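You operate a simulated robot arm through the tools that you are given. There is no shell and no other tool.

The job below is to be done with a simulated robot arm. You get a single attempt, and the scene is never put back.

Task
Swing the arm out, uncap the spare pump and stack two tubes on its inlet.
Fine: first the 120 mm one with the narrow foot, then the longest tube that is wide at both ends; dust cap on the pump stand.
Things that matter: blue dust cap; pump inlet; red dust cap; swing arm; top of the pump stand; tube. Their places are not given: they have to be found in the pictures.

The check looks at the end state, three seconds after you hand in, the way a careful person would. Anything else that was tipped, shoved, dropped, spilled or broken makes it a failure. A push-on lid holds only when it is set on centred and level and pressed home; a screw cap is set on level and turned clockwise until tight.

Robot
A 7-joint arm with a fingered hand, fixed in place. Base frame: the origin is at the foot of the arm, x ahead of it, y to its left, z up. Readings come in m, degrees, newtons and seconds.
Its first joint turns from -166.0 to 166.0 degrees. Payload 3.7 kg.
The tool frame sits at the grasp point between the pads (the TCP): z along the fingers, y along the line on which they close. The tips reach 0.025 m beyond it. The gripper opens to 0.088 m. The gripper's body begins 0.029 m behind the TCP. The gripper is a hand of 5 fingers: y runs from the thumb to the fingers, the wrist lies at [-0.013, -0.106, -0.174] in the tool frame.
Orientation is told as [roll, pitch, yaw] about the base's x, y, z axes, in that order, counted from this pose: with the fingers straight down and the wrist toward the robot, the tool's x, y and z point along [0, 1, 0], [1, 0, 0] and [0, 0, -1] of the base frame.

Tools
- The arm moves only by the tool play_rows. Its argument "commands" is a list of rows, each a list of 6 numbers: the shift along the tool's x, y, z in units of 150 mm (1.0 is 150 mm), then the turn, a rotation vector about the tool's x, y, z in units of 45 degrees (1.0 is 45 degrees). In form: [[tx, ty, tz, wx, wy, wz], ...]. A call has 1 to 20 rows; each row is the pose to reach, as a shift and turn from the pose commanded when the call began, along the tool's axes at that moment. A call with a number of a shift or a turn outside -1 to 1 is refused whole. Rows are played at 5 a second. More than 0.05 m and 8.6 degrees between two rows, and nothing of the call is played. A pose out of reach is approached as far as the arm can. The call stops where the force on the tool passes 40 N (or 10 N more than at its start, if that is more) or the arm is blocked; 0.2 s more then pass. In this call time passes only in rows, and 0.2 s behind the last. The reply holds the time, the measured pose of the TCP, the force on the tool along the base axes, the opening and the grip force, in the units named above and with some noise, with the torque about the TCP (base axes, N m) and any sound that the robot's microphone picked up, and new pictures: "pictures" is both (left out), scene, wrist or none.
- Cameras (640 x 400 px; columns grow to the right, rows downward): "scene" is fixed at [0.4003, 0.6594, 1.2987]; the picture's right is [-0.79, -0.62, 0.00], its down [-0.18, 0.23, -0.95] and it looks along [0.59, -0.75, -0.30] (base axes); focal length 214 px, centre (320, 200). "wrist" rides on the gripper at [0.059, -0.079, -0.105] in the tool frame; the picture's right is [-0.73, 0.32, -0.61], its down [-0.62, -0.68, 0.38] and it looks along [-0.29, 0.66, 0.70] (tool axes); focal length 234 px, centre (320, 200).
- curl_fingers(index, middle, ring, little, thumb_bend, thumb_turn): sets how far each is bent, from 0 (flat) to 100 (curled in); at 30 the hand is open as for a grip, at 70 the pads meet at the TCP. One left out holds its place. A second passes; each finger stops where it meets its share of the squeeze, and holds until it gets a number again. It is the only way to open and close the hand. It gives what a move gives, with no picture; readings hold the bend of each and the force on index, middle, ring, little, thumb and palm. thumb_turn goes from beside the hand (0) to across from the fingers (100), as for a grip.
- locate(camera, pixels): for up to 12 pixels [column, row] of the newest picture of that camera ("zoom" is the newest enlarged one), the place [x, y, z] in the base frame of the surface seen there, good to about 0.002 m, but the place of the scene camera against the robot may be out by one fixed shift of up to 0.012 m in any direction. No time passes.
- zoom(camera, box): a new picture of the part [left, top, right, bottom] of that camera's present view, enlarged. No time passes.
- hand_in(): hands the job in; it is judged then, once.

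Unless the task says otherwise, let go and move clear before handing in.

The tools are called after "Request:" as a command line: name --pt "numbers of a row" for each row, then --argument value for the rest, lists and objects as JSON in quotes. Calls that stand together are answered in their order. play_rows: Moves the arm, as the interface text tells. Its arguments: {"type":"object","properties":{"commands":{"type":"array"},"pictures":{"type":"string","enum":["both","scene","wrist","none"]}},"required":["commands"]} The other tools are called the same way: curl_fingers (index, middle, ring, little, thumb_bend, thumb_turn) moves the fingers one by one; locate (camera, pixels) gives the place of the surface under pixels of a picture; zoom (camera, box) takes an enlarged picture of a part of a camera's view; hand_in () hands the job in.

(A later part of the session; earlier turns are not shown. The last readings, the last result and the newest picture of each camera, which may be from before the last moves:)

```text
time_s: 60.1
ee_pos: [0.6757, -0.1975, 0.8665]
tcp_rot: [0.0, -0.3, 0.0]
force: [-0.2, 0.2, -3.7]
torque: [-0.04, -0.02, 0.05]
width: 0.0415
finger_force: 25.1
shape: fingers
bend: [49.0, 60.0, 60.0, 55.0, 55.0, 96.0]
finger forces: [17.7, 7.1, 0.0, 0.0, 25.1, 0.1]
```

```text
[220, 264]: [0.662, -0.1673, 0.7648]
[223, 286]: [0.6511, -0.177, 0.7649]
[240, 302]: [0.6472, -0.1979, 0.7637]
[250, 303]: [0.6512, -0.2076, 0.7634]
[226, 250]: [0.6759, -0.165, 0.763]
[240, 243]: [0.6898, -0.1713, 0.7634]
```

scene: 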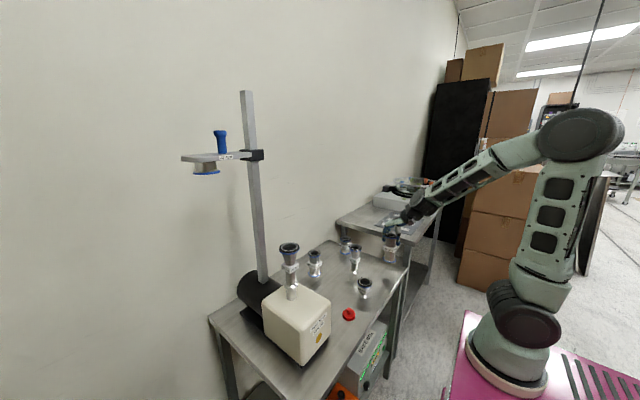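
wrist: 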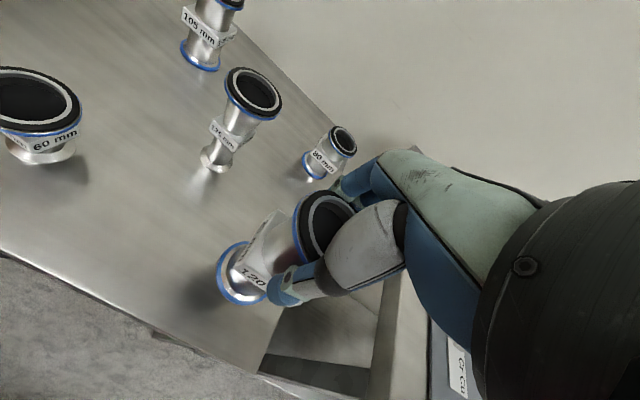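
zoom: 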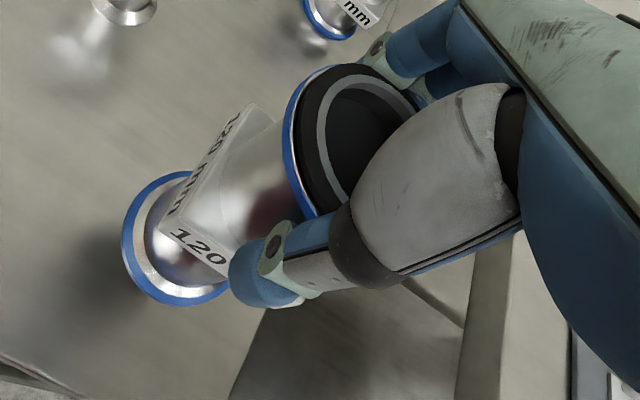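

The foot is off from the rim by about (-4.7,+4.3) mm, or 2° on each axis. I'll lift and tilt the hand by -2.2° about both x and y, then re-measure.

Request:
play_rows --pt "0 0 -0.2 -0.012 -0.012 0" --pt "0 0 -0.45 -0.025 -0.025 0" --pt "0 0 -0.7 -0.037 -0.037 0" --pt "0 0 -0.9 -0.049 -0.049 0" --pt "0 0 -1.0 -0.049 -0.049 0"

Request:
zoom --camera "wrist" --box '[220, 160, 400, 350]'

Request:
locate --camera "zoom" --pixels '[[124, 235], [132, 270], [155, 297], [190, 303], [135, 200], [160, 180], [222, 288], [300, 190], [288, 120], [318, 75], [290, 155], [315, 210]]'

```text
time_s: 61.3
ee_pos: [0.6744, -0.1997, 1.017]
tcp_rot: [-2.1, -2.6, 0.0]
force: [-0.2, 0.2, -4.3]
torque: [0.01, -0.03, 0.02]
width: 0.0414
finger_force: 24.7
shape: fingers
bend: [49.0, 60.0, 60.0, 55.0, 55.0, 96.0]
finger forces: [17.3, 7.1, 0.0, 0.0, 24.5, 0.0]
```

scene: 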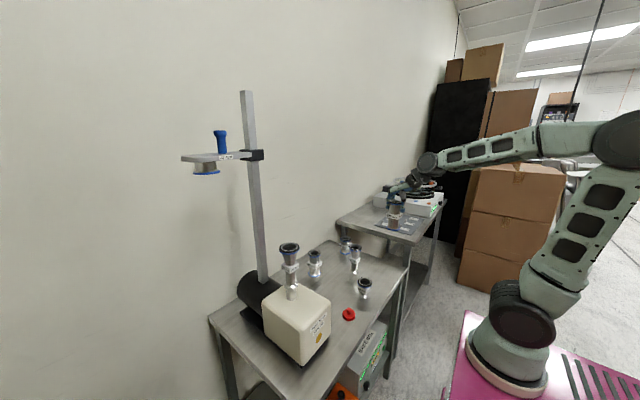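
wrist: 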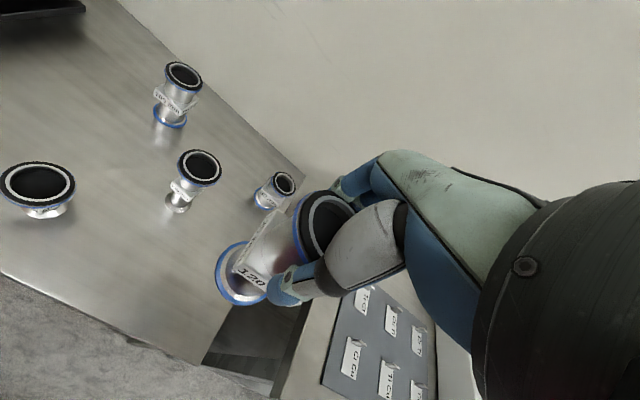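

```text
2.11 times, centred on (310, 255) of wrist
```

zoom: 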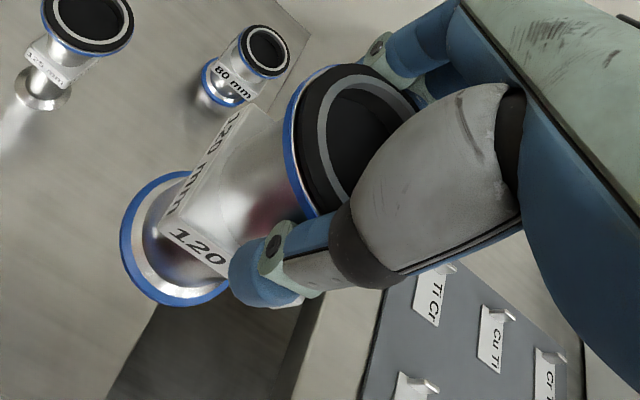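

```text
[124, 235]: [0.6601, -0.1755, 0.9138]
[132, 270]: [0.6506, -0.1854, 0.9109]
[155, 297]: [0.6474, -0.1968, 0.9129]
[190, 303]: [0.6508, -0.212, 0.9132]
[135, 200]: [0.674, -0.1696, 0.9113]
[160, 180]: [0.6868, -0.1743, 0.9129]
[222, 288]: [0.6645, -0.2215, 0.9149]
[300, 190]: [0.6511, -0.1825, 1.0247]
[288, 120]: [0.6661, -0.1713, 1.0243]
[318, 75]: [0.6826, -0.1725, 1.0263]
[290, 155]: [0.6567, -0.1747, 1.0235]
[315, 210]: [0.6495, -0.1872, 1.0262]
```

The tube is upright now: foot (0.6746,-0.1975) and rim (0.6741,-0.1977) agree to within 0.5 mm. I'll lift higher so the foot clears the reducer's top (1.005), then carry it across.

Request:
play_rows --pt "-0.008 0.01 -0.216 0 0 0" --pt "-0.016 0.02 -0.432 0 0 0" --pt "-0.024 0.03 -0.65 0 0 0" --pt "-0.032 0.039 -0.865 0 0 0" --pictures "none"

Request:
play_rows --pt "0.208 0.044 -0.01 0 0 0" --pt "0.415 0.088 -0.02 0 0 0" --pt "0.623 0.132 -0.03 0 0 0" --pt "0.831 0.176 -0.039 0 0 0" --pictures "none"

Request:
play_rows --pt "0.208 0.044 -0.01 0 0 0" --pt "0.415 0.088 -0.02 0 0 0" --pt "0.623 0.132 -0.03 0 0 0" --pt "0.831 0.176 -0.039 0 0 0" --pictures "none"

Request:
play_rows --pt "0.208 0.044 -0.01 0 0 0" --pt "0.415 0.088 -0.02 0 0 0" --pt "0.623 0.132 -0.03 0 0 0" --pt "0.831 0.176 -0.039 0 0 0"

```text
time_s: 62.3
ee_pos: [0.6725, -0.1984, 1.1473]
tcp_rot: [-2.2, -2.5, 0.0]
force: [-0.1, 0.2, -3.4]
torque: [0.0, -0.01, 0.01]
width: 0.041
finger_force: 24.0
shape: fingers
bend: [49.0, 60.0, 60.0, 55.0, 56.0, 96.0]
finger forces: [17.0, 6.9, 0.1, 0.0, 24.2, 0.0]
```

```text
time_s: 63.3
ee_pos: [0.701, -0.0738, 1.1487]
tcp_rot: [-2.1, -2.5, 0.0]
force: [-0.6, -0.9, -3.5]
torque: [-0.05, -0.01, 0.01]
width: 0.0409
finger_force: 23.2
shape: fingers
bend: [49.0, 63.0, 60.0, 55.0, 56.0, 96.0]
finger forces: [17.9, 5.8, 0.0, 0.0, 22.9, 0.1]
```

```text
time_s: 64.3
ee_pos: [0.7305, 0.0516, 1.1529]
tcp_rot: [-2.1, -2.6, 0.1]
force: [-0.1, -0.6, -4.4]
torque: [-0.05, 0.0, -0.02]
width: 0.0414
finger_force: 23.9
shape: fingers
bend: [49.0, 63.0, 60.0, 55.0, 56.0, 96.0]
finger forces: [18.0, 5.9, 0.0, 0.0, 22.9, 0.0]
```

```text
time_s: 65.3
ee_pos: [0.7547, 0.177, 1.1506]
tcp_rot: [-2.2, -2.6, 0.0]
force: [-0.8, -0.8, -3.8]
torque: [-0.05, 0.04, -0.05]
width: 0.0414
finger_force: 24.2
shape: fingers
bend: [49.0, 63.0, 60.0, 55.0, 56.0, 96.0]
finger forces: [18.1, 6.5, 0.0, 0.1, 22.8, 0.0]
```

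scene: 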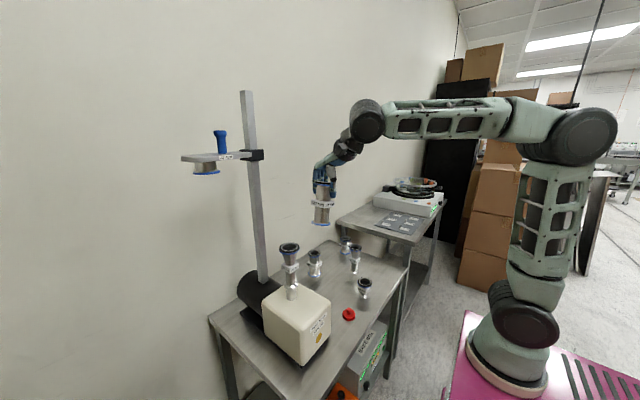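
wrist: 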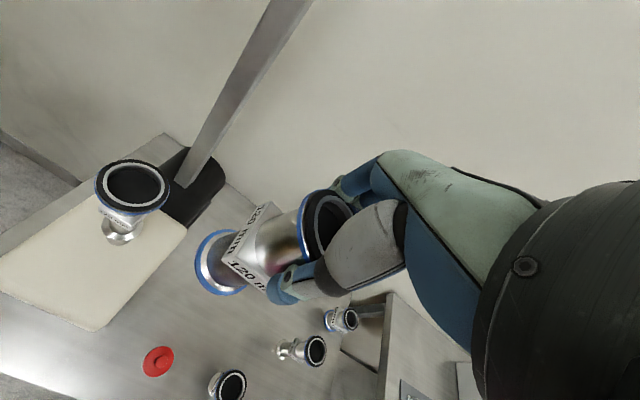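

The middle finger's bend changed and the tube may have swung during the move. I'll re-measure its tilt before going over the reducer.

Request:
zoom --camera "wrist" --box '[180, 170, 360, 310]'

Request:
zoom --camera "scene" --box '[290, 150, 360, 240]'

```text
2.86 times, centred on (270, 240) of wrist
```

zoom: 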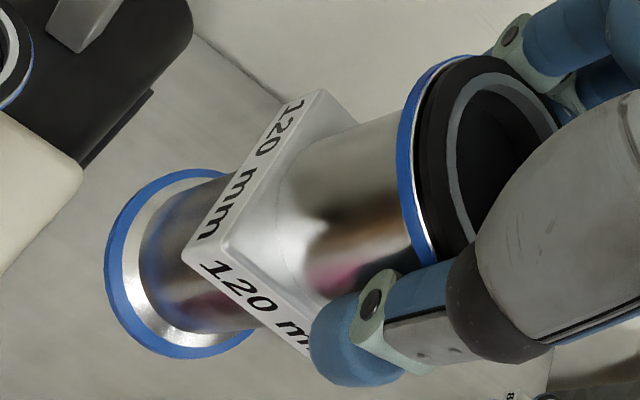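

```text
4.44 times, centred on (325, 195) of scene
```

zoom: 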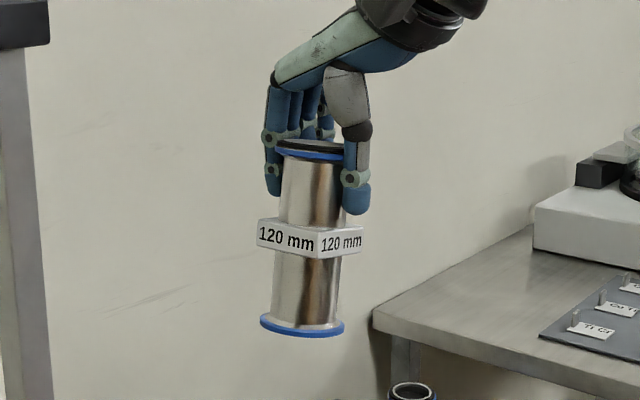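

Request:
locate --camera "wrist" --pixels '[[197, 257], [201, 244], [211, 234.5], [228, 230.5], [201, 275], [211.5, 288], [228, 293], [299, 229], [301, 212], [309, 195], [304, 249], [318, 191.5]]'

```text
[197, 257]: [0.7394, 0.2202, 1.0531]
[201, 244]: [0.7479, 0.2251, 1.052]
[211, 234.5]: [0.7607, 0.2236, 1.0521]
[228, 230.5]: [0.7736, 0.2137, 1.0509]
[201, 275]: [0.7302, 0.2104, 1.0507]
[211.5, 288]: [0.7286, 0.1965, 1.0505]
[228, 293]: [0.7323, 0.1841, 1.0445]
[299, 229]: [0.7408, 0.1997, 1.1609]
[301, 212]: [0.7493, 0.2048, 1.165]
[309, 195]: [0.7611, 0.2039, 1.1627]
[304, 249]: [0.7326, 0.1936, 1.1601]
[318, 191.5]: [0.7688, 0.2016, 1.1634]
```

The tube swung to about 10° (foot +20 mm in y relative to the rim). I'll roll the hand slowly by -10.5° about x to bring it upright again and then move much more gently.

Request:
play_rows --pt "0 0 0 0 -0.023 -0.001" --pt "0 0 0 0 -0.047 -0.002" --pt "0 0 0 0 -0.07 -0.003" --pt "0 0 0 0 -0.093 -0.004" --pt "0 0 0 0 -0.117 -0.005" --pt "0 0 0 0 -0.14 -0.006" --pt "0 0 0 0 -0.163 -0.007" --pt "0 0 0 0 -0.187 -0.009" --pt "0 0 0 0 -0.21 -0.01" --pt "0 0 0 0 -0.233 -0.011" --pt "0 0 0 0 -0.233 -0.011"

Request:
zoom --camera "scene" --box '[290, 150, 360, 240]'

Request:
zoom --camera "wrist" --box '[180, 170, 360, 310]'

```text
time_s: 67.7
ee_pos: [0.7544, 0.1756, 1.1527]
tcp_rot: [-12.7, -2.4, 0.5]
force: [-0.1, 0.4, -4.1]
torque: [-0.01, -0.01, -0.01]
width: 0.041
finger_force: 23.0
shape: fingers
bend: [49.0, 63.0, 60.0, 55.0, 56.0, 96.0]
finger forces: [18.1, 5.6, 0.0, 0.1, 22.7, 0.0]
```

scene: 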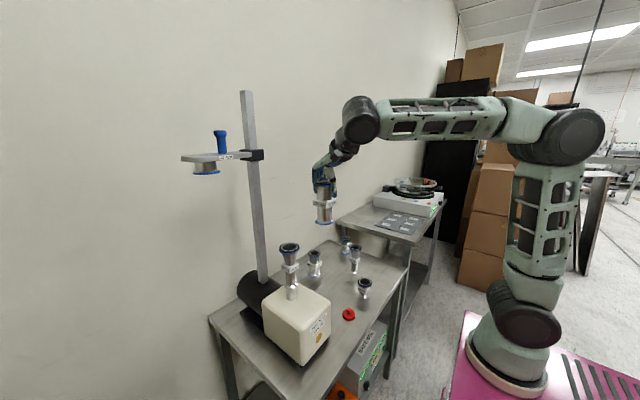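
wrist: 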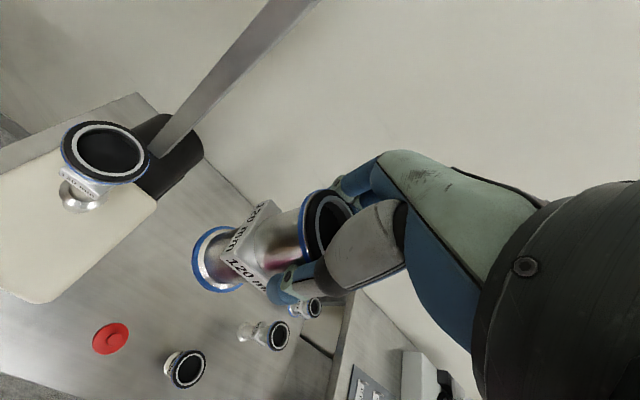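

```text
4.44 times, centred on (325, 195) of scene
```

zoom: 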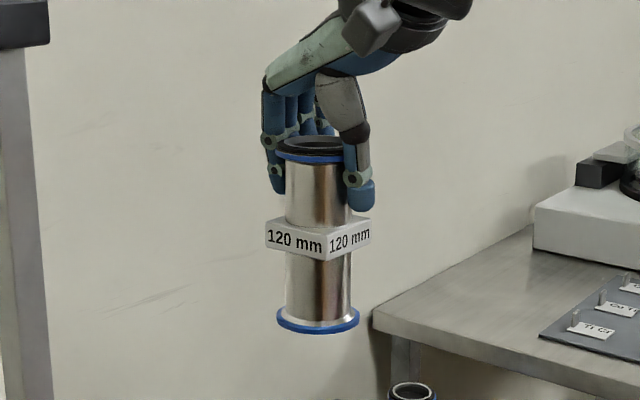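

```text
2.86 times, centred on (270, 240) of wrist
```

zoom: 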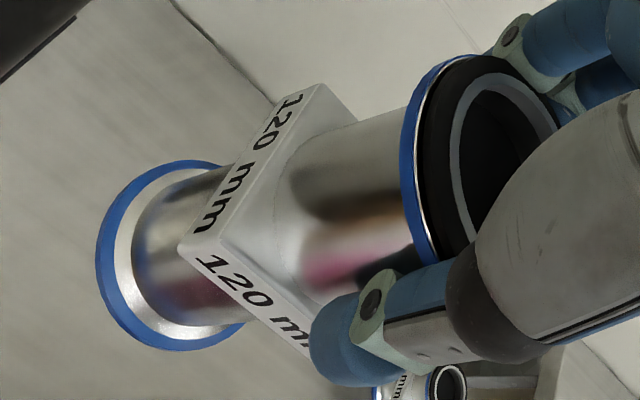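

Request:
locate --camera "zoom" --pixels '[[102, 250], [115, 205], [145, 175], [195, 163], [112, 300], [145, 338], [195, 347], [404, 170], [409, 120], [432, 72], [420, 232], [462, 60]]'

```text
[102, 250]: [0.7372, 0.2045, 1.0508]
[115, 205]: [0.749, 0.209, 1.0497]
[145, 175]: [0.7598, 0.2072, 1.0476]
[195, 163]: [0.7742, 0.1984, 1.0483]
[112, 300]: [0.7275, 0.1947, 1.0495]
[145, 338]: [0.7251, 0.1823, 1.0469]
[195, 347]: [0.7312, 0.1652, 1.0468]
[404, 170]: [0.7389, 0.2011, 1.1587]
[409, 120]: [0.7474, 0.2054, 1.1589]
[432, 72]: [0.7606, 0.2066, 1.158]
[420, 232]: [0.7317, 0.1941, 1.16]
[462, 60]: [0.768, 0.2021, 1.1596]
```

The tube is upright again to about 1° (foot (0.752,0.1825), rim (0.7535,0.180)). I'll move slowly, with easing, over to the reducer.

Request:
play_rows --pt "0.008 0.002 -0.002 0 0 0" --pt "0.023 0.006 -0.005 0 -0.004 0" --pt "0.054 0.014 -0.012 0 -0.008 0" --pt "0.093 0.023 -0.02 0 -0.012 0" --pt "0.139 0.035 -0.03 0 -0.016 0" --pt "0.193 0.049 -0.042 0 -0.02 0" --pt "0.247 0.062 -0.053 0 -0.02 0" --pt "0.301 0.076 -0.065 0 -0.02 0" --pt "0.356 0.09 -0.076 0 -0.02 0" --pt "0.417 0.105 -0.09 0 -0.02 0" --pt "0.472 0.119 -0.101 0 -0.02 0" --pt "0.526 0.133 -0.113 0 -0.02 0" --pt "0.58 0.146 -0.125 0 -0.02 0" --pt "0.634 0.16 -0.136 0 -0.02 0" --pt "0.68 0.172 -0.146 0 -0.02 0" --pt "0.719 0.181 -0.154 0 -0.02 0" --pt "0.75 0.189 -0.161 0 -0.02 0" --pt "0.765 0.193 -0.164 0 -0.02 0" --pt "0.773 0.195 -0.166 0 -0.02 0" --pt "0.773 0.195 -0.166 0 -0.02 0"

Request:
zoom --camera "scene" --box '[250, 160, 330, 270]'

Request:
zoom --camera "wrist" --box '[170, 190, 330, 310]'

```text
time_s: 71.9
ee_pos: [0.7831, 0.2961, 1.1533]
tcp_rot: [-13.6, -2.5, 0.5]
force: [-0.2, 0.8, -4.5]
torque: [0.0, -0.02, -0.01]
width: 0.0413
finger_force: 23.3
shape: fingers
bend: [49.0, 63.0, 60.0, 55.0, 56.0, 96.0]
finger forces: [18.0, 5.6, 0.1, 0.0, 22.5, 0.1]
```

scene: 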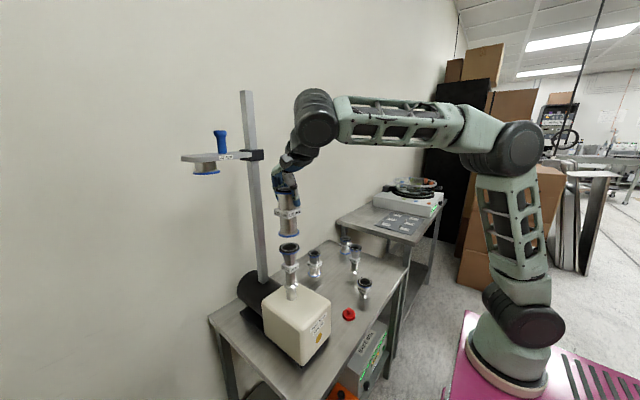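
wrist: 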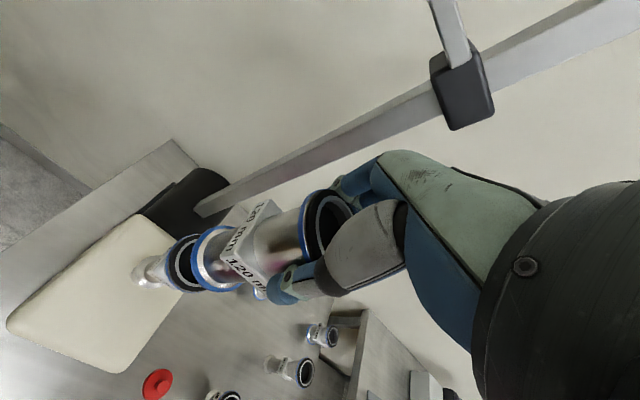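

```text
3.64 times, centred on (290, 215) of scene
```

zoom: 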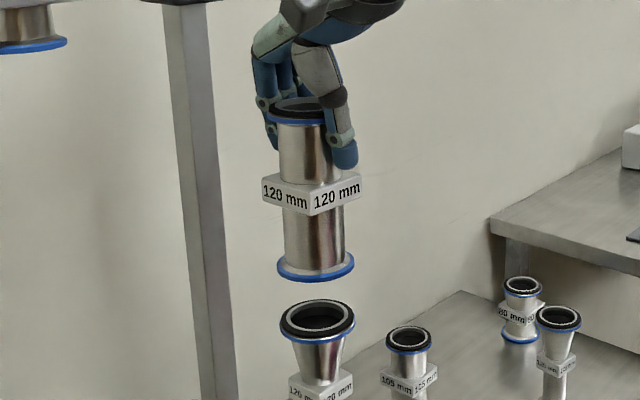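

```text
3.33 times, centred on (250, 250) of wrist
```

zoom: 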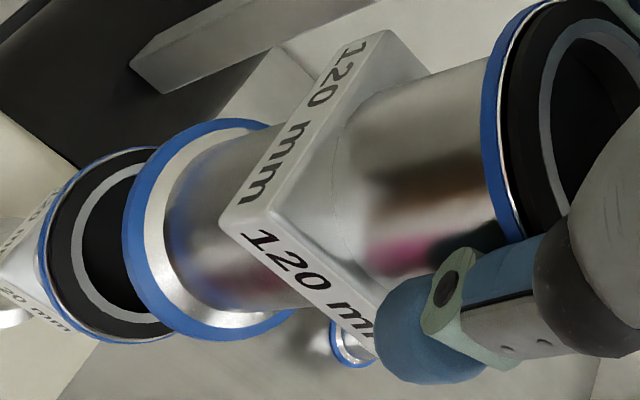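

The tube is held straight above the reducer. I'll measure the foot ring and the reducer's rim together.

Request:
locate --camera "zoom" --pixels '[[128, 230], [142, 180], [177, 143], [225, 126], [137, 278], [167, 316], [215, 332], [260, 326]]'

Request:
locate --camera "zoom" --pixels '[[55, 240], [70, 198], [105, 165], [60, 285], [90, 320], [130, 333], [145, 155], [170, 330], [48, 250], [490, 130]]'

```text
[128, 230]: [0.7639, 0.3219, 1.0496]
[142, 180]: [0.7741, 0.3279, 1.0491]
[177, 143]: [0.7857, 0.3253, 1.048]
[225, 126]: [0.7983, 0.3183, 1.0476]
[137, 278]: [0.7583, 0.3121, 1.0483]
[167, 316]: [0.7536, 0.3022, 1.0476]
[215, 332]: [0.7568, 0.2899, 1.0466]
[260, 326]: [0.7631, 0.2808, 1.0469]
```

```text
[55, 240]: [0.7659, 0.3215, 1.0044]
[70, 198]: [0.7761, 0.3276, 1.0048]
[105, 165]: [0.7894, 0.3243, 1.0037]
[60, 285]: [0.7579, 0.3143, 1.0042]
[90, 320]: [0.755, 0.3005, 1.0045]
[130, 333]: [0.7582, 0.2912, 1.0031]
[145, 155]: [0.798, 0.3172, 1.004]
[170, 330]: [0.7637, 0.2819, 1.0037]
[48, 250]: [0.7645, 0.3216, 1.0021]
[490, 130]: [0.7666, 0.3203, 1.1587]
```

The foot centre (0.7797,0.301) and the rim centre (0.780,0.3012) agree to within 1 mm. I'll lower slowly by 34 mm, stopping just above contact.

Request:
play_rows --pt "0.002 0 0.007 0 0 0" --pt "0.006 -0.001 0.024 0 0 0" --pt "0.011 -0.002 0.046 0 0 0" --pt "0.017 -0.003 0.07 0 0 0" --pt "0.023 -0.004 0.095 0 0 0" --pt "0.029 -0.005 0.12 0 0 0" --pt "0.035 -0.0065 0.145 0 0 0" --pt "0.041 -0.0075 0.17 0 0 0" --pt "0.046 -0.0085 0.19 0 0 0" --pt "0.05 -0.009 0.206 0 0 0" --pt "0.053 -0.01 0.217 0 0 0" --pt "0.0533 -0.01 0.22 0 0 0"

Request:
zoom --camera "scene" --box '[265, 215, 315, 265]'

Request:
zoom --camera "wrist" --box '[180, 210, 260, 300]'

```text
time_s: 74.5
ee_pos: [0.7822, 0.2963, 1.1185]
tcp_rot: [-13.5, -2.4, 0.5]
force: [-0.2, 0.3, -3.7]
torque: [0.0, 0.0, 0.03]
width: 0.0415
finger_force: 23.4
shape: fingers
bend: [49.0, 63.0, 60.0, 55.0, 56.0, 96.0]
finger forces: [17.9, 5.6, 0.1, 0.0, 22.5, 0.0]
```

scene: 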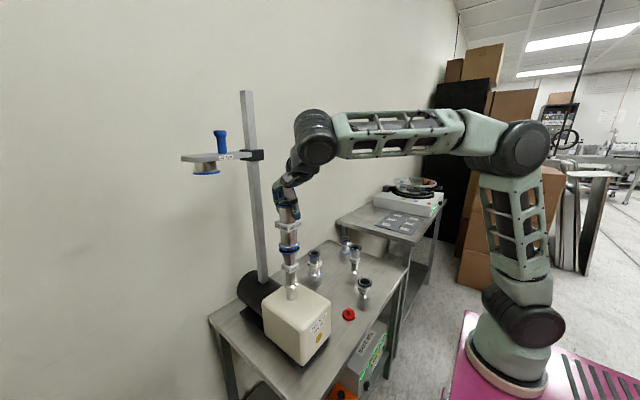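
wrist: 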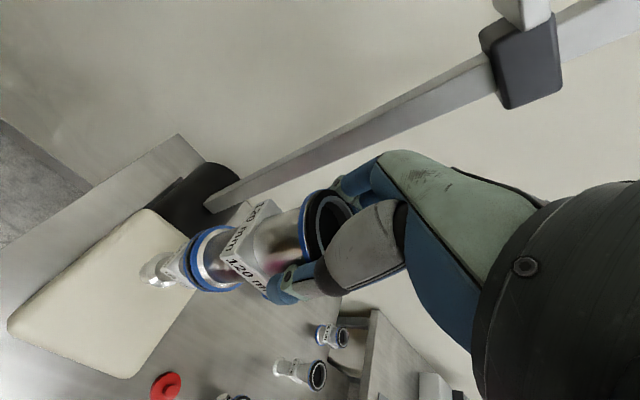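

```text
8.00 times, centred on (290, 240) of scene
```

zoom: 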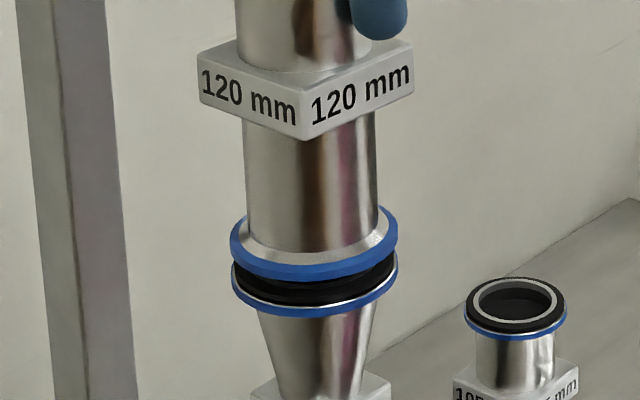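

```text
4.44 times, centred on (220, 255) of wrist
```

zoom: 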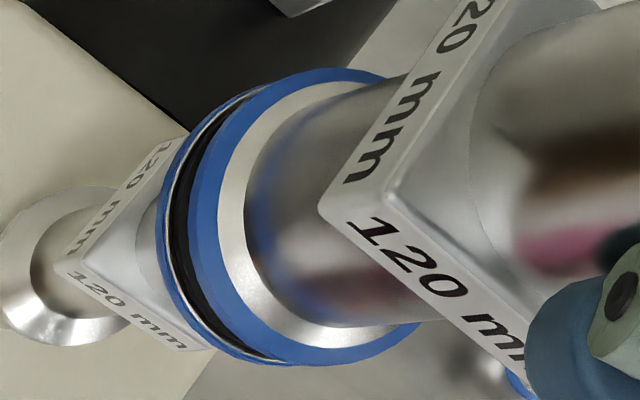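

In the scene zoom the foot ring (230-399) and the reducer ring (231-397) are aligned with only a few mm of gap. I'll verify the other direction with a few located points.

Request:
locate --camera "zoom" --pixels '[[200, 170], [240, 105], [320, 75], [195, 240], [225, 310], [290, 355], [350, 355], [162, 190], [180, 130], [230, 92], [170, 270], [200, 325]]'

```text
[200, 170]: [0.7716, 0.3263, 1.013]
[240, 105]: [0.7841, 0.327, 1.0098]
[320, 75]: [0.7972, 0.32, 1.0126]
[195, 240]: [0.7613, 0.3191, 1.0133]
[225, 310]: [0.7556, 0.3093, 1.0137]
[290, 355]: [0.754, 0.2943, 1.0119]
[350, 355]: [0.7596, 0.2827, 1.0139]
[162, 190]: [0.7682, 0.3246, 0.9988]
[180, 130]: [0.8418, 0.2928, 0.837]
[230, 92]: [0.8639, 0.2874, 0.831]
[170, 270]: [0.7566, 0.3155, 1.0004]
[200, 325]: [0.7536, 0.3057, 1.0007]
```

Foot centre (0.780,0.3007) against rim centre (0.7803,0.3013) is good. I'll lower 4 mm, then 1 mm at a time, watching the force.

Request:
play_rows --pt "0.002 0 0.0065 0 0 0" --pt "0.004 0 0.013 0 0 0" --pt "0.006 -0.001 0.0195 0 0 0" --pt "0.0075 -0.001 0.026 0 0 0" --pictures "scene"

Request:
zoom --camera "scene" --box '[265, 215, 315, 265]'

```text
time_s: 75.5
ee_pos: [0.7808, 0.2951, 1.1144]
tcp_rot: [-13.6, -2.5, 0.5]
force: [-0.8, 0.5, -3.0]
torque: [0.02, -0.06, 0.03]
width: 0.0412
finger_force: 23.3
shape: fingers
bend: [49.0, 63.0, 60.0, 55.0, 56.0, 95.0]
finger forces: [18.0, 5.6, 0.1, 0.0, 22.7, 0.0]
```

scene: 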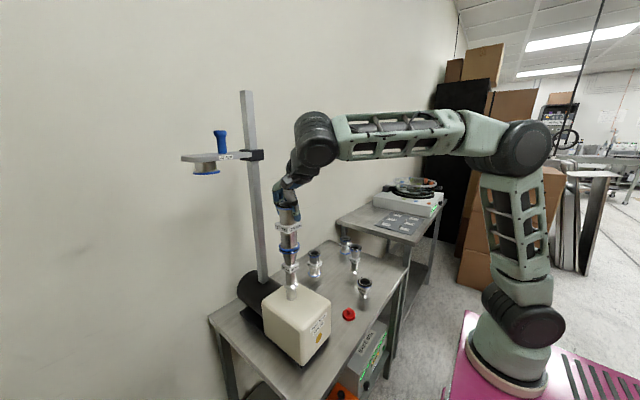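

```text
8.00 times, centred on (290, 240) of scene
```

zoom: 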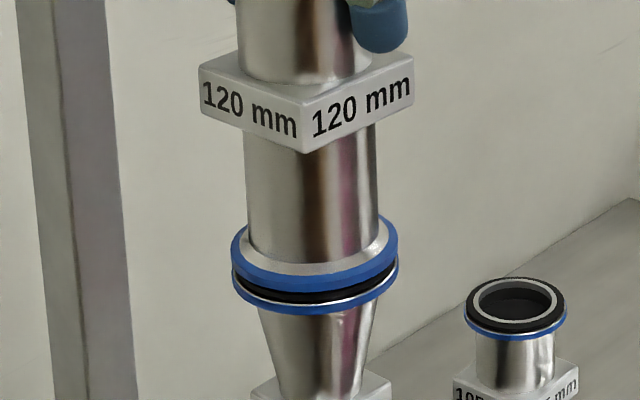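

Request:
play_rows --pt "0.001 0 0.0035 0 0 0" --pt "0.002 0 0.007 0 0 0" --pictures "none"

Request:
play_rows --pt "0.001 0 0.0035 0 0 0" --pt "0.002 0 0.007 0 0 0" --pictures "scene"

Request:
zoom --camera "scene" --box '[265, 215, 315, 265]'

```text
time_s: 76.1
ee_pos: [0.7831, 0.294, 1.1134]
tcp_rot: [-13.5, -2.5, 0.6]
force: [-0.3, 0.6, 2.5]
torque: [0.01, -0.07, 0.03]
width: 0.0413
finger_force: 24.0
shape: fingers
bend: [49.0, 63.0, 60.0, 55.0, 56.0, 96.0]
finger forces: [18.0, 5.8, 0.1, 0.1, 22.7, 0.1]
```

```text
time_s: 76.7
ee_pos: [0.7815, 0.2932, 1.1135]
tcp_rot: [-13.6, -2.4, 0.5]
force: [0.1, 0.8, 5.4]
torque: [-0.03, -0.07, 0.03]
width: 0.041
finger_force: 23.6
shape: fingers
bend: [49.0, 63.0, 60.0, 55.0, 56.0, 96.0]
finger forces: [18.2, 6.0, 0.0, 0.0, 22.8, 0.1]
```

scene: 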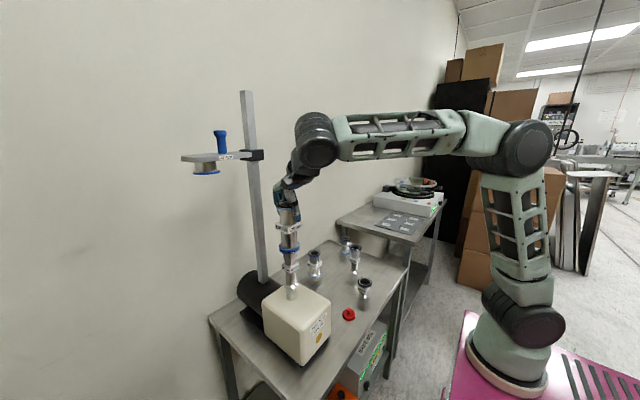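

```text
8.00 times, centred on (290, 240) of scene
```

zoom: 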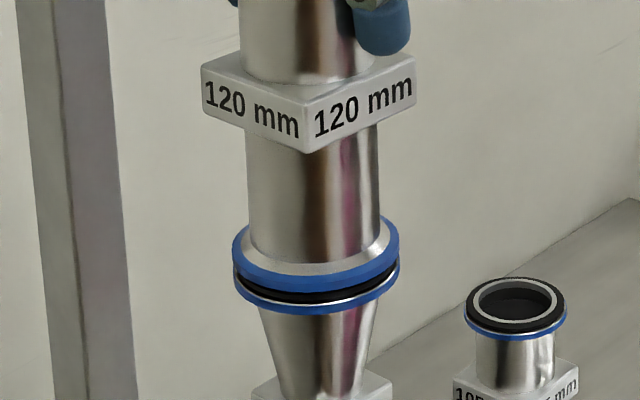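

Contact: the force went to +5.4 N. I'll check that the stack is still coaxial at both joints before letting go.

Request:
play_rows --pt "0 0 0 0 0 0"

Request:
zoom --camera "scene" --box '[255, 195, 325, 305]'

Request:
zoom --camera "wrist" --box '[130, 190, 270, 300]'

```text
time_s: 77.1
ee_pos: [0.7828, 0.294, 1.1135]
tcp_rot: [-13.6, -2.6, 0.6]
force: [0.4, 0.2, 6.2]
torque: [0.0, -0.11, 0.05]
width: 0.0408
finger_force: 23.0
shape: fingers
bend: [49.0, 63.0, 60.0, 55.0, 56.0, 96.0]
finger forces: [18.2, 6.1, 0.0, 0.1, 22.9, 0.0]
```

scene: 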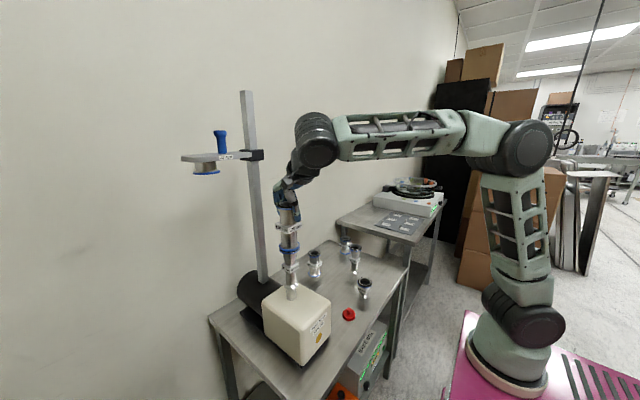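
wrist: 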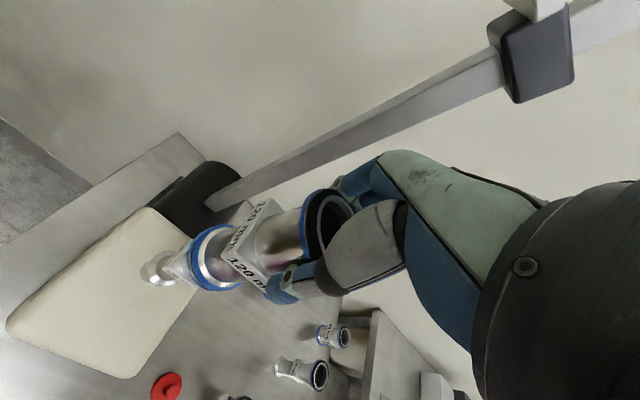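

```text
3.64 times, centred on (290, 250) of scene
```

zoom: 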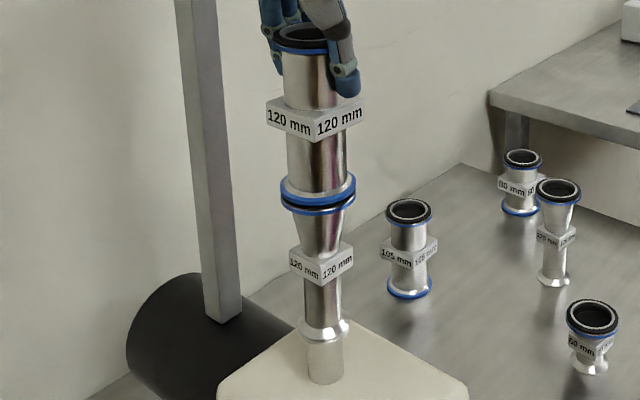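

```text
3.64 times, centred on (200, 245) of wrist
```

zoom: 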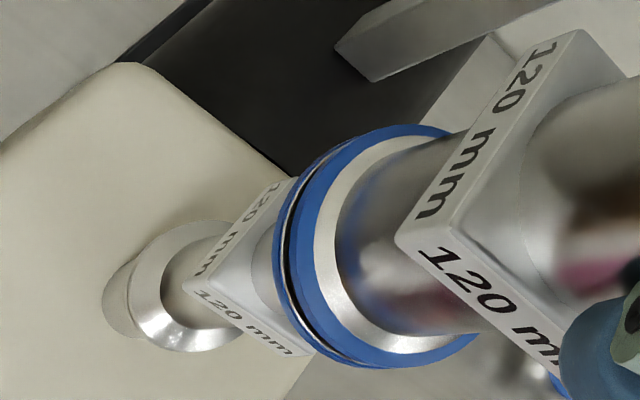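

The stack is vertical and coaxial at both joints. I'll take off most of the preload and open in small steps.

Request:
play_rows --pt "-0.001 0 -0.0035 0 0 0" --pt "-0.0015 0 -0.006 0 0 0" --pictures "none"

Request:
curl_fingers --index 47 --middle 59 --ring 55 --little 50 --thumb_bend 53

Request:
zoom --camera "scene" --box '[255, 195, 325, 305]'

```text
time_s: 77.7
ee_pos: [0.7816, 0.2949, 1.1142]
tcp_rot: [-13.6, -2.5, 0.4]
force: [0.3, 0.4, 5.7]
torque: [-0.01, -0.08, 0.01]
width: 0.0409
finger_force: 23.8
shape: fingers
bend: [49.0, 63.0, 60.0, 55.0, 56.0, 96.0]
finger forces: [18.2, 6.2, 0.0, 0.1, 23.0, 0.0]
```

```text
time_s: 78.7
ee_pos: [0.7826, 0.2938, 1.113]
tcp_rot: [-13.7, -2.5, 0.5]
force: [-0.9, 1.4, 2.0]
torque: [-0.03, 0.03, -0.02]
width: 0.0505
finger_force: 5.6
shape: fingers
bend: [44.0, 58.0, 55.0, 50.0, 50.0, 97.0]
finger forces: [4.3, 1.3, 0.0, 0.0, 5.5, 0.1]
```

```text
3.64 times, centred on (290, 250) of scene
```

zoom: 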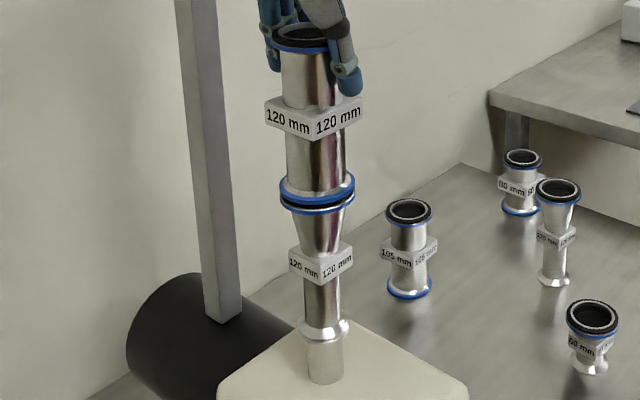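

The grip dropped to 5 N and the stack hasn't moved. I'll keep easing in balance.

Request:
curl_fingers --index 43 --middle 48 --ring 46 --little 45 --thumb_bend 48

Request:
curl_fingers --index 41 --middle 45 --ring 45 --little 45 --thumb_bend 45

Request:
zoom --camera "scene" --box '[255, 195, 325, 305]'

```text
time_s: 79.7
ee_pos: [0.7833, 0.2956, 1.1136]
tcp_rot: [-13.5, -2.5, 0.5]
force: [-0.9, 2.1, 1.6]
torque: [0.01, 0.04, 0.0]
width: 0.0544
finger_force: 2.2
shape: fingers
bend: [42.0, 48.0, 46.0, 45.0, 47.0, 97.0]
finger forces: [1.3, 0.1, 0.0, 0.0, 2.4, 0.1]
```

```text
time_s: 80.7
ee_pos: [0.782, 0.2956, 1.1126]
tcp_rot: [-13.6, -2.5, 0.5]
force: [-0.4, 1.5, 0.6]
torque: [0.01, 0.03, -0.04]
width: 0.0575
finger_force: 0.7
shape: fingers
bend: [41.0, 45.0, 45.0, 45.0, 45.0, 97.0]
finger forces: [0.3, 0.1, 0.0, 0.0, 1.1, 0.0]
```

```text
3.64 times, centred on (290, 250) of scene
```

zoom: 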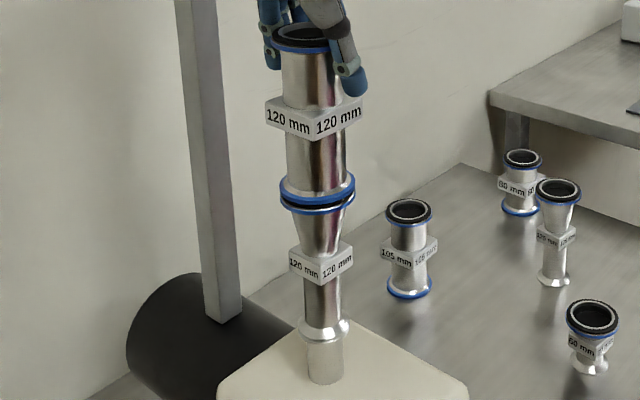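

The forces are near zero and the stack is steady. I'll open the thumb and fingers further.

Request:
curl_fingers --index 39 --middle 42 --ring 42 --little 42 --thumb_bend 40

Request:
curl_fingers --index 33 --middle 33 --ring 33 --little 33 --thumb_bend 33

Request:
play_rows --pt "0 0 0 0 0 0"

Request:
zoom --camera "scene" --box '[255, 175, 325, 305]'

Request:
zoom --camera "wrist" --box '[200, 160, 380, 310]'

```text
time_s: 81.7
ee_pos: [0.7829, 0.2937, 1.1129]
tcp_rot: [-13.6, -2.5, 0.5]
force: [-0.1, 0.4, -0.6]
torque: [-0.01, 0.01, -0.01]
width: 0.0649
finger_force: 0.3
shape: fingers
bend: [39.0, 42.0, 42.0, 42.0, 40.0, 97.0]
finger forces: [0.0, 0.1, 0.0, 0.0, 0.4, 0.0]
```

```text
time_s: 82.7
ee_pos: [0.7828, 0.2948, 1.1136]
tcp_rot: [-13.6, -2.5, 0.5]
force: [0.4, -0.1, -0.2]
torque: [0.0, -0.01, -0.02]
width: 0.0779
finger_force: 0.1
shape: fingers
bend: [33.0, 33.0, 33.0, 33.0, 33.0, 97.0]
finger forces: [0.1, 0.0, 0.1, 0.0, 0.0, 0.1]
```

```text
time_s: 83.1
ee_pos: [0.783, 0.2935, 1.1137]
tcp_rot: [-13.5, -2.5, 0.5]
force: [-0.2, 0.3, -0.6]
torque: [0.04, 0.0, -0.02]
width: 0.0782
finger_force: 0.0
shape: fingers
bend: [33.0, 33.0, 33.0, 33.0, 33.0, 97.0]
finger forces: [0.0, 0.0, 0.0, 0.1, 0.1, 0.0]
```

scene: 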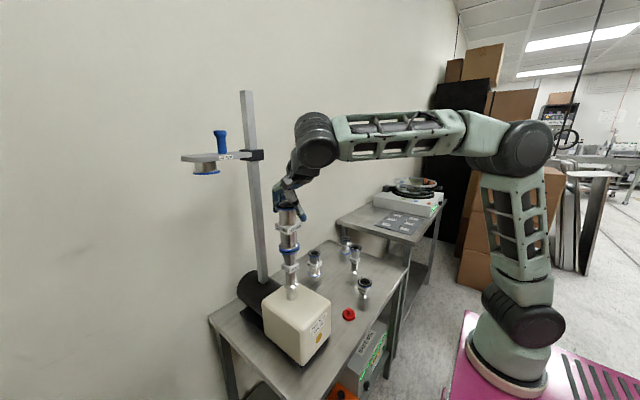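
wrist: 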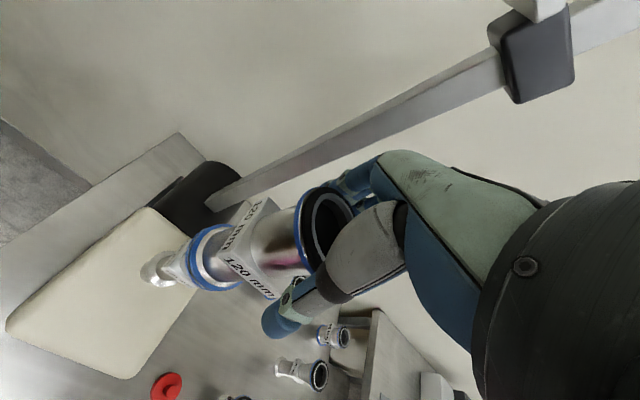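

```text
3.08 times, centred on (290, 240) of scene
```

zoom: 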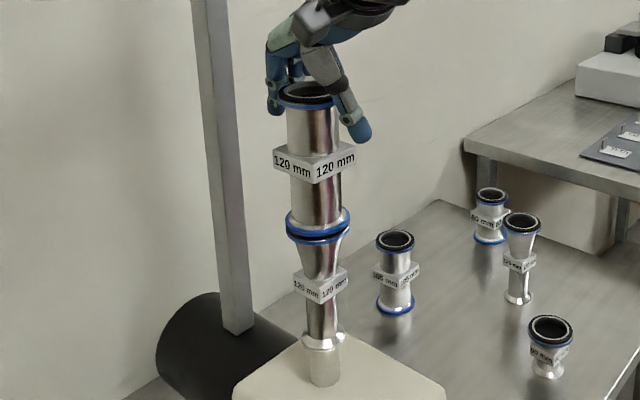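

```text
2.67 times, centred on (290, 235) of wrist
```

zoom: 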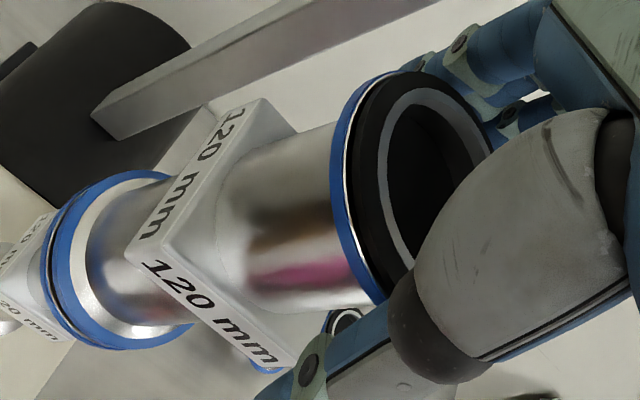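

The hand is free and the stack stands. I'll open a bit wider and rise slowly straight up.

Request:
curl_fingers --index 26 --middle 26 --ring 26 --little 26 --thumb_bend 26

Request:
play_rows --pt "-0.008 0.0015 -0.035 0 0 0" --pt "-0.02 0.004 -0.08 0 0 0" --pt "-0.035 0.0065 -0.145 0 0 0" --pt "-0.053 0.01 -0.22 0 0 0" --pt "-0.07 0.013 -0.29 0 0 0" --pt "-0.09 0.017 -0.37 0 0 0" --pt "-0.1175 0.022 -0.486 0 0 0"

Request:
zoom --camera "scene" --box '[255, 175, 325, 305]'

```text
time_s: 84.1
ee_pos: [0.7822, 0.2949, 1.1139]
tcp_rot: [-13.6, -2.6, 0.5]
force: [0.7, 0.2, 0.4]
torque: [-0.01, 0.0, -0.02]
width: 0.0921
finger_force: 0.0
shape: fingers
bend: [26.0, 26.0, 26.0, 26.0, 26.0, 97.0]
finger forces: [0.0, 0.1, 0.0, 0.0, 0.1, 0.0]
```

```text
time_s: 85.7
ee_pos: [0.7804, 0.296, 1.19]
tcp_rot: [-13.6, -2.4, 0.4]
force: [-0.5, -0.3, 0.4]
torque: [-0.01, 0.01, -0.02]
width: 0.0922
finger_force: 0.0
shape: fingers
bend: [26.0, 26.0, 26.0, 26.0, 26.0, 97.0]
finger forces: [0.1, 0.0, 0.0, 0.1, 0.0, 0.0]
```

scene: 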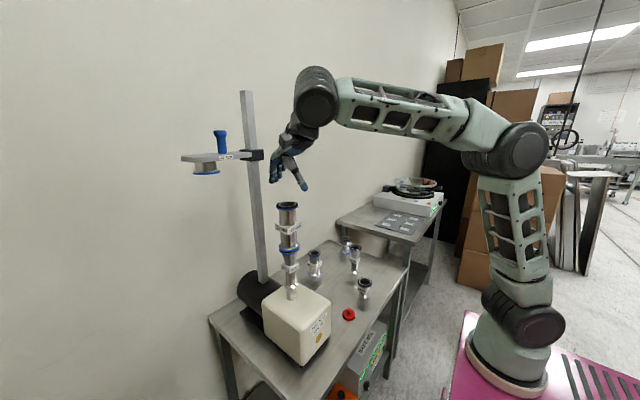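
wrist: 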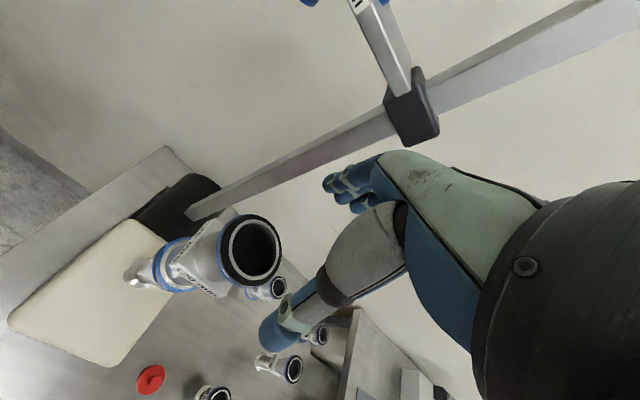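

```text
3.08 times, centred on (290, 240) of scene
```

zoom: 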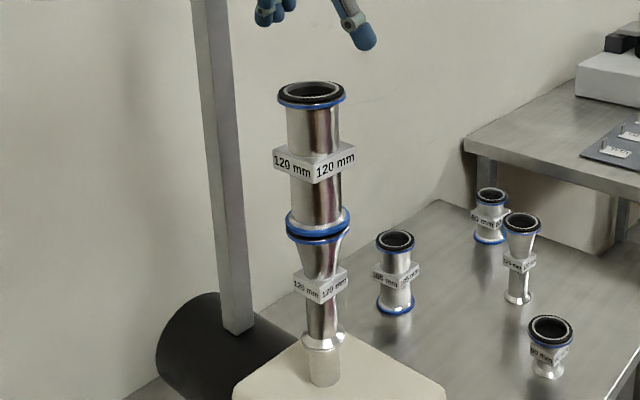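

The stack stands on its own. I'll retreat toward the robot and inspect both joints and the rest of the scene.

Request:
play_rows --pt "-0.1 -0.15 -0.05 0 0 0" --pt "-0.25 -0.35 -0.05 0 0 0" --pt "-0.4 -0.55 -0.05 0 0 0" --pt "-0.55 -0.75 -0.05 0 0 0" --pt "-0.7 -0.95 -0.05 0 0 0"

Request:
zoom --camera "scene" --box '[270, 230, 310, 270]'

Request:
zoom --camera "scene" --box '[270, 265, 310, 305]'

Request:
zoom --camera "wrist" --box '[150, 100, 410, 330]'

```text
time_s: 86.9
ee_pos: [0.6389, 0.1929, 1.218]
tcp_rot: [-13.6, -2.3, 0.5]
force: [0.1, 0.3, -0.2]
torque: [0.01, 0.01, 0.02]
width: 0.0922
finger_force: 0.0
shape: fingers
bend: [26.0, 26.0, 26.0, 26.0, 26.0, 97.0]
finger forces: [0.0, 0.0, 0.1, 0.0, 0.0, 0.0]
```

scene: 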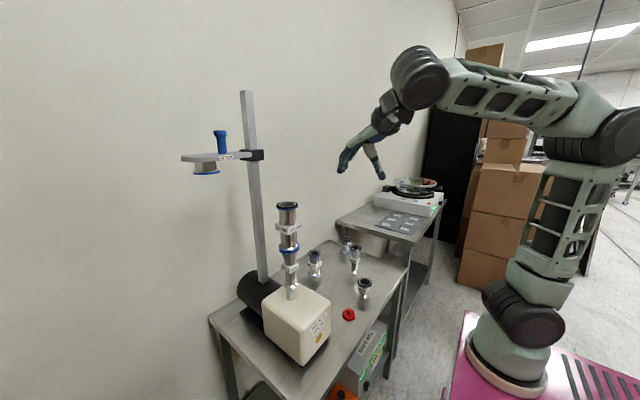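
wrist: 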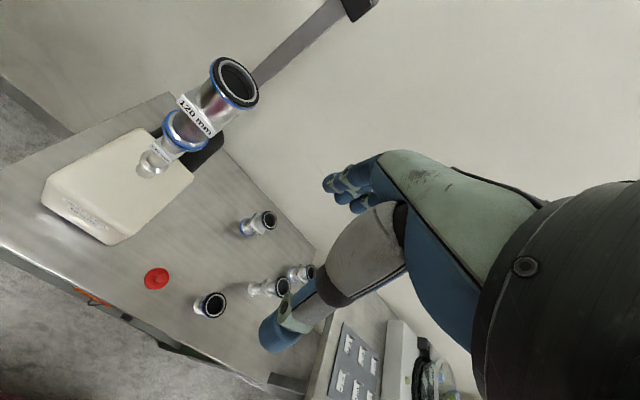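

```text
10.00 times, centred on (290, 250) of scene
```

zoom: 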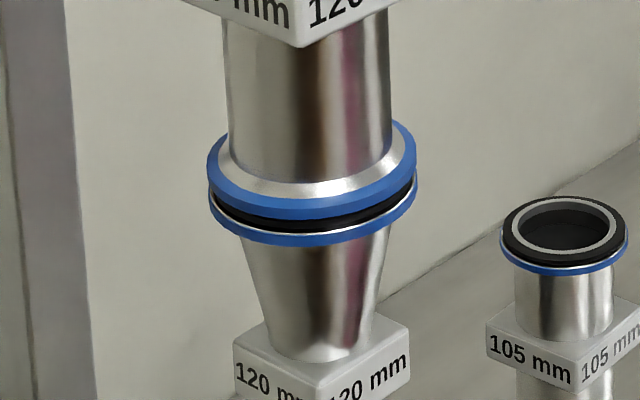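

```text
10.00 times, centred on (290, 285) of scene
```

zoom: 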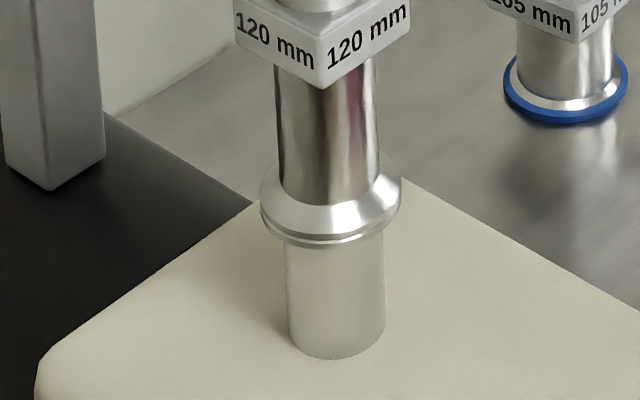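

```text
1.74 times, centred on (280, 215) of wrist
```

zoom: 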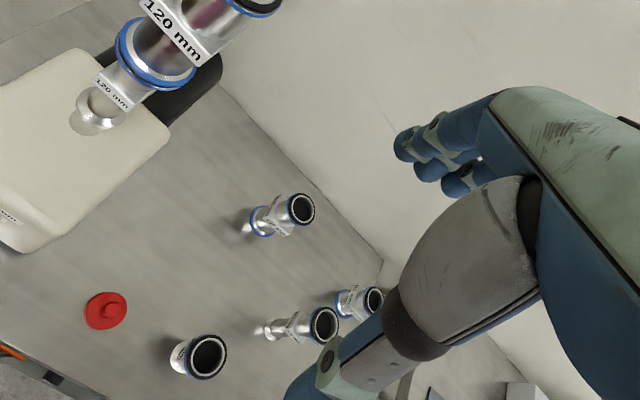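

Both joints look stacked, and nothing else appears disturbed. I'll look closer at the upper joint and measure whether the top tube is level and centred.

Request:
zoom --camera "scene" --box '[276, 238, 304, 258]'

Request:
zoom --camera "wrist" --box '[130, 45, 270, 185]'

```text
16.00 times, centred on (290, 248) of scene
```

zoom: 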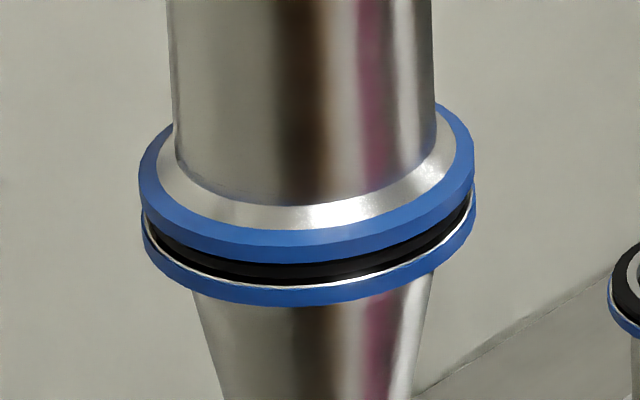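

```text
2.86 times, centred on (200, 115) of wrist
```

zoom: 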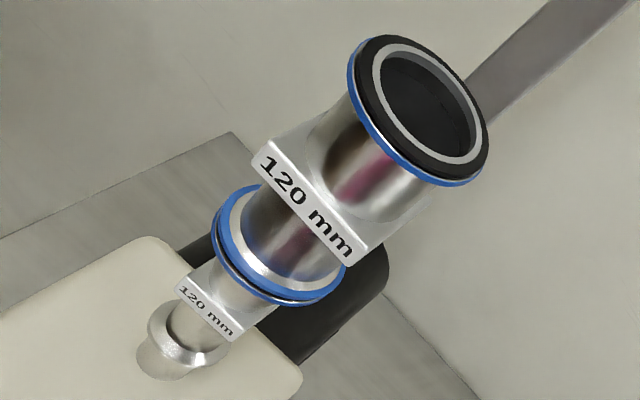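

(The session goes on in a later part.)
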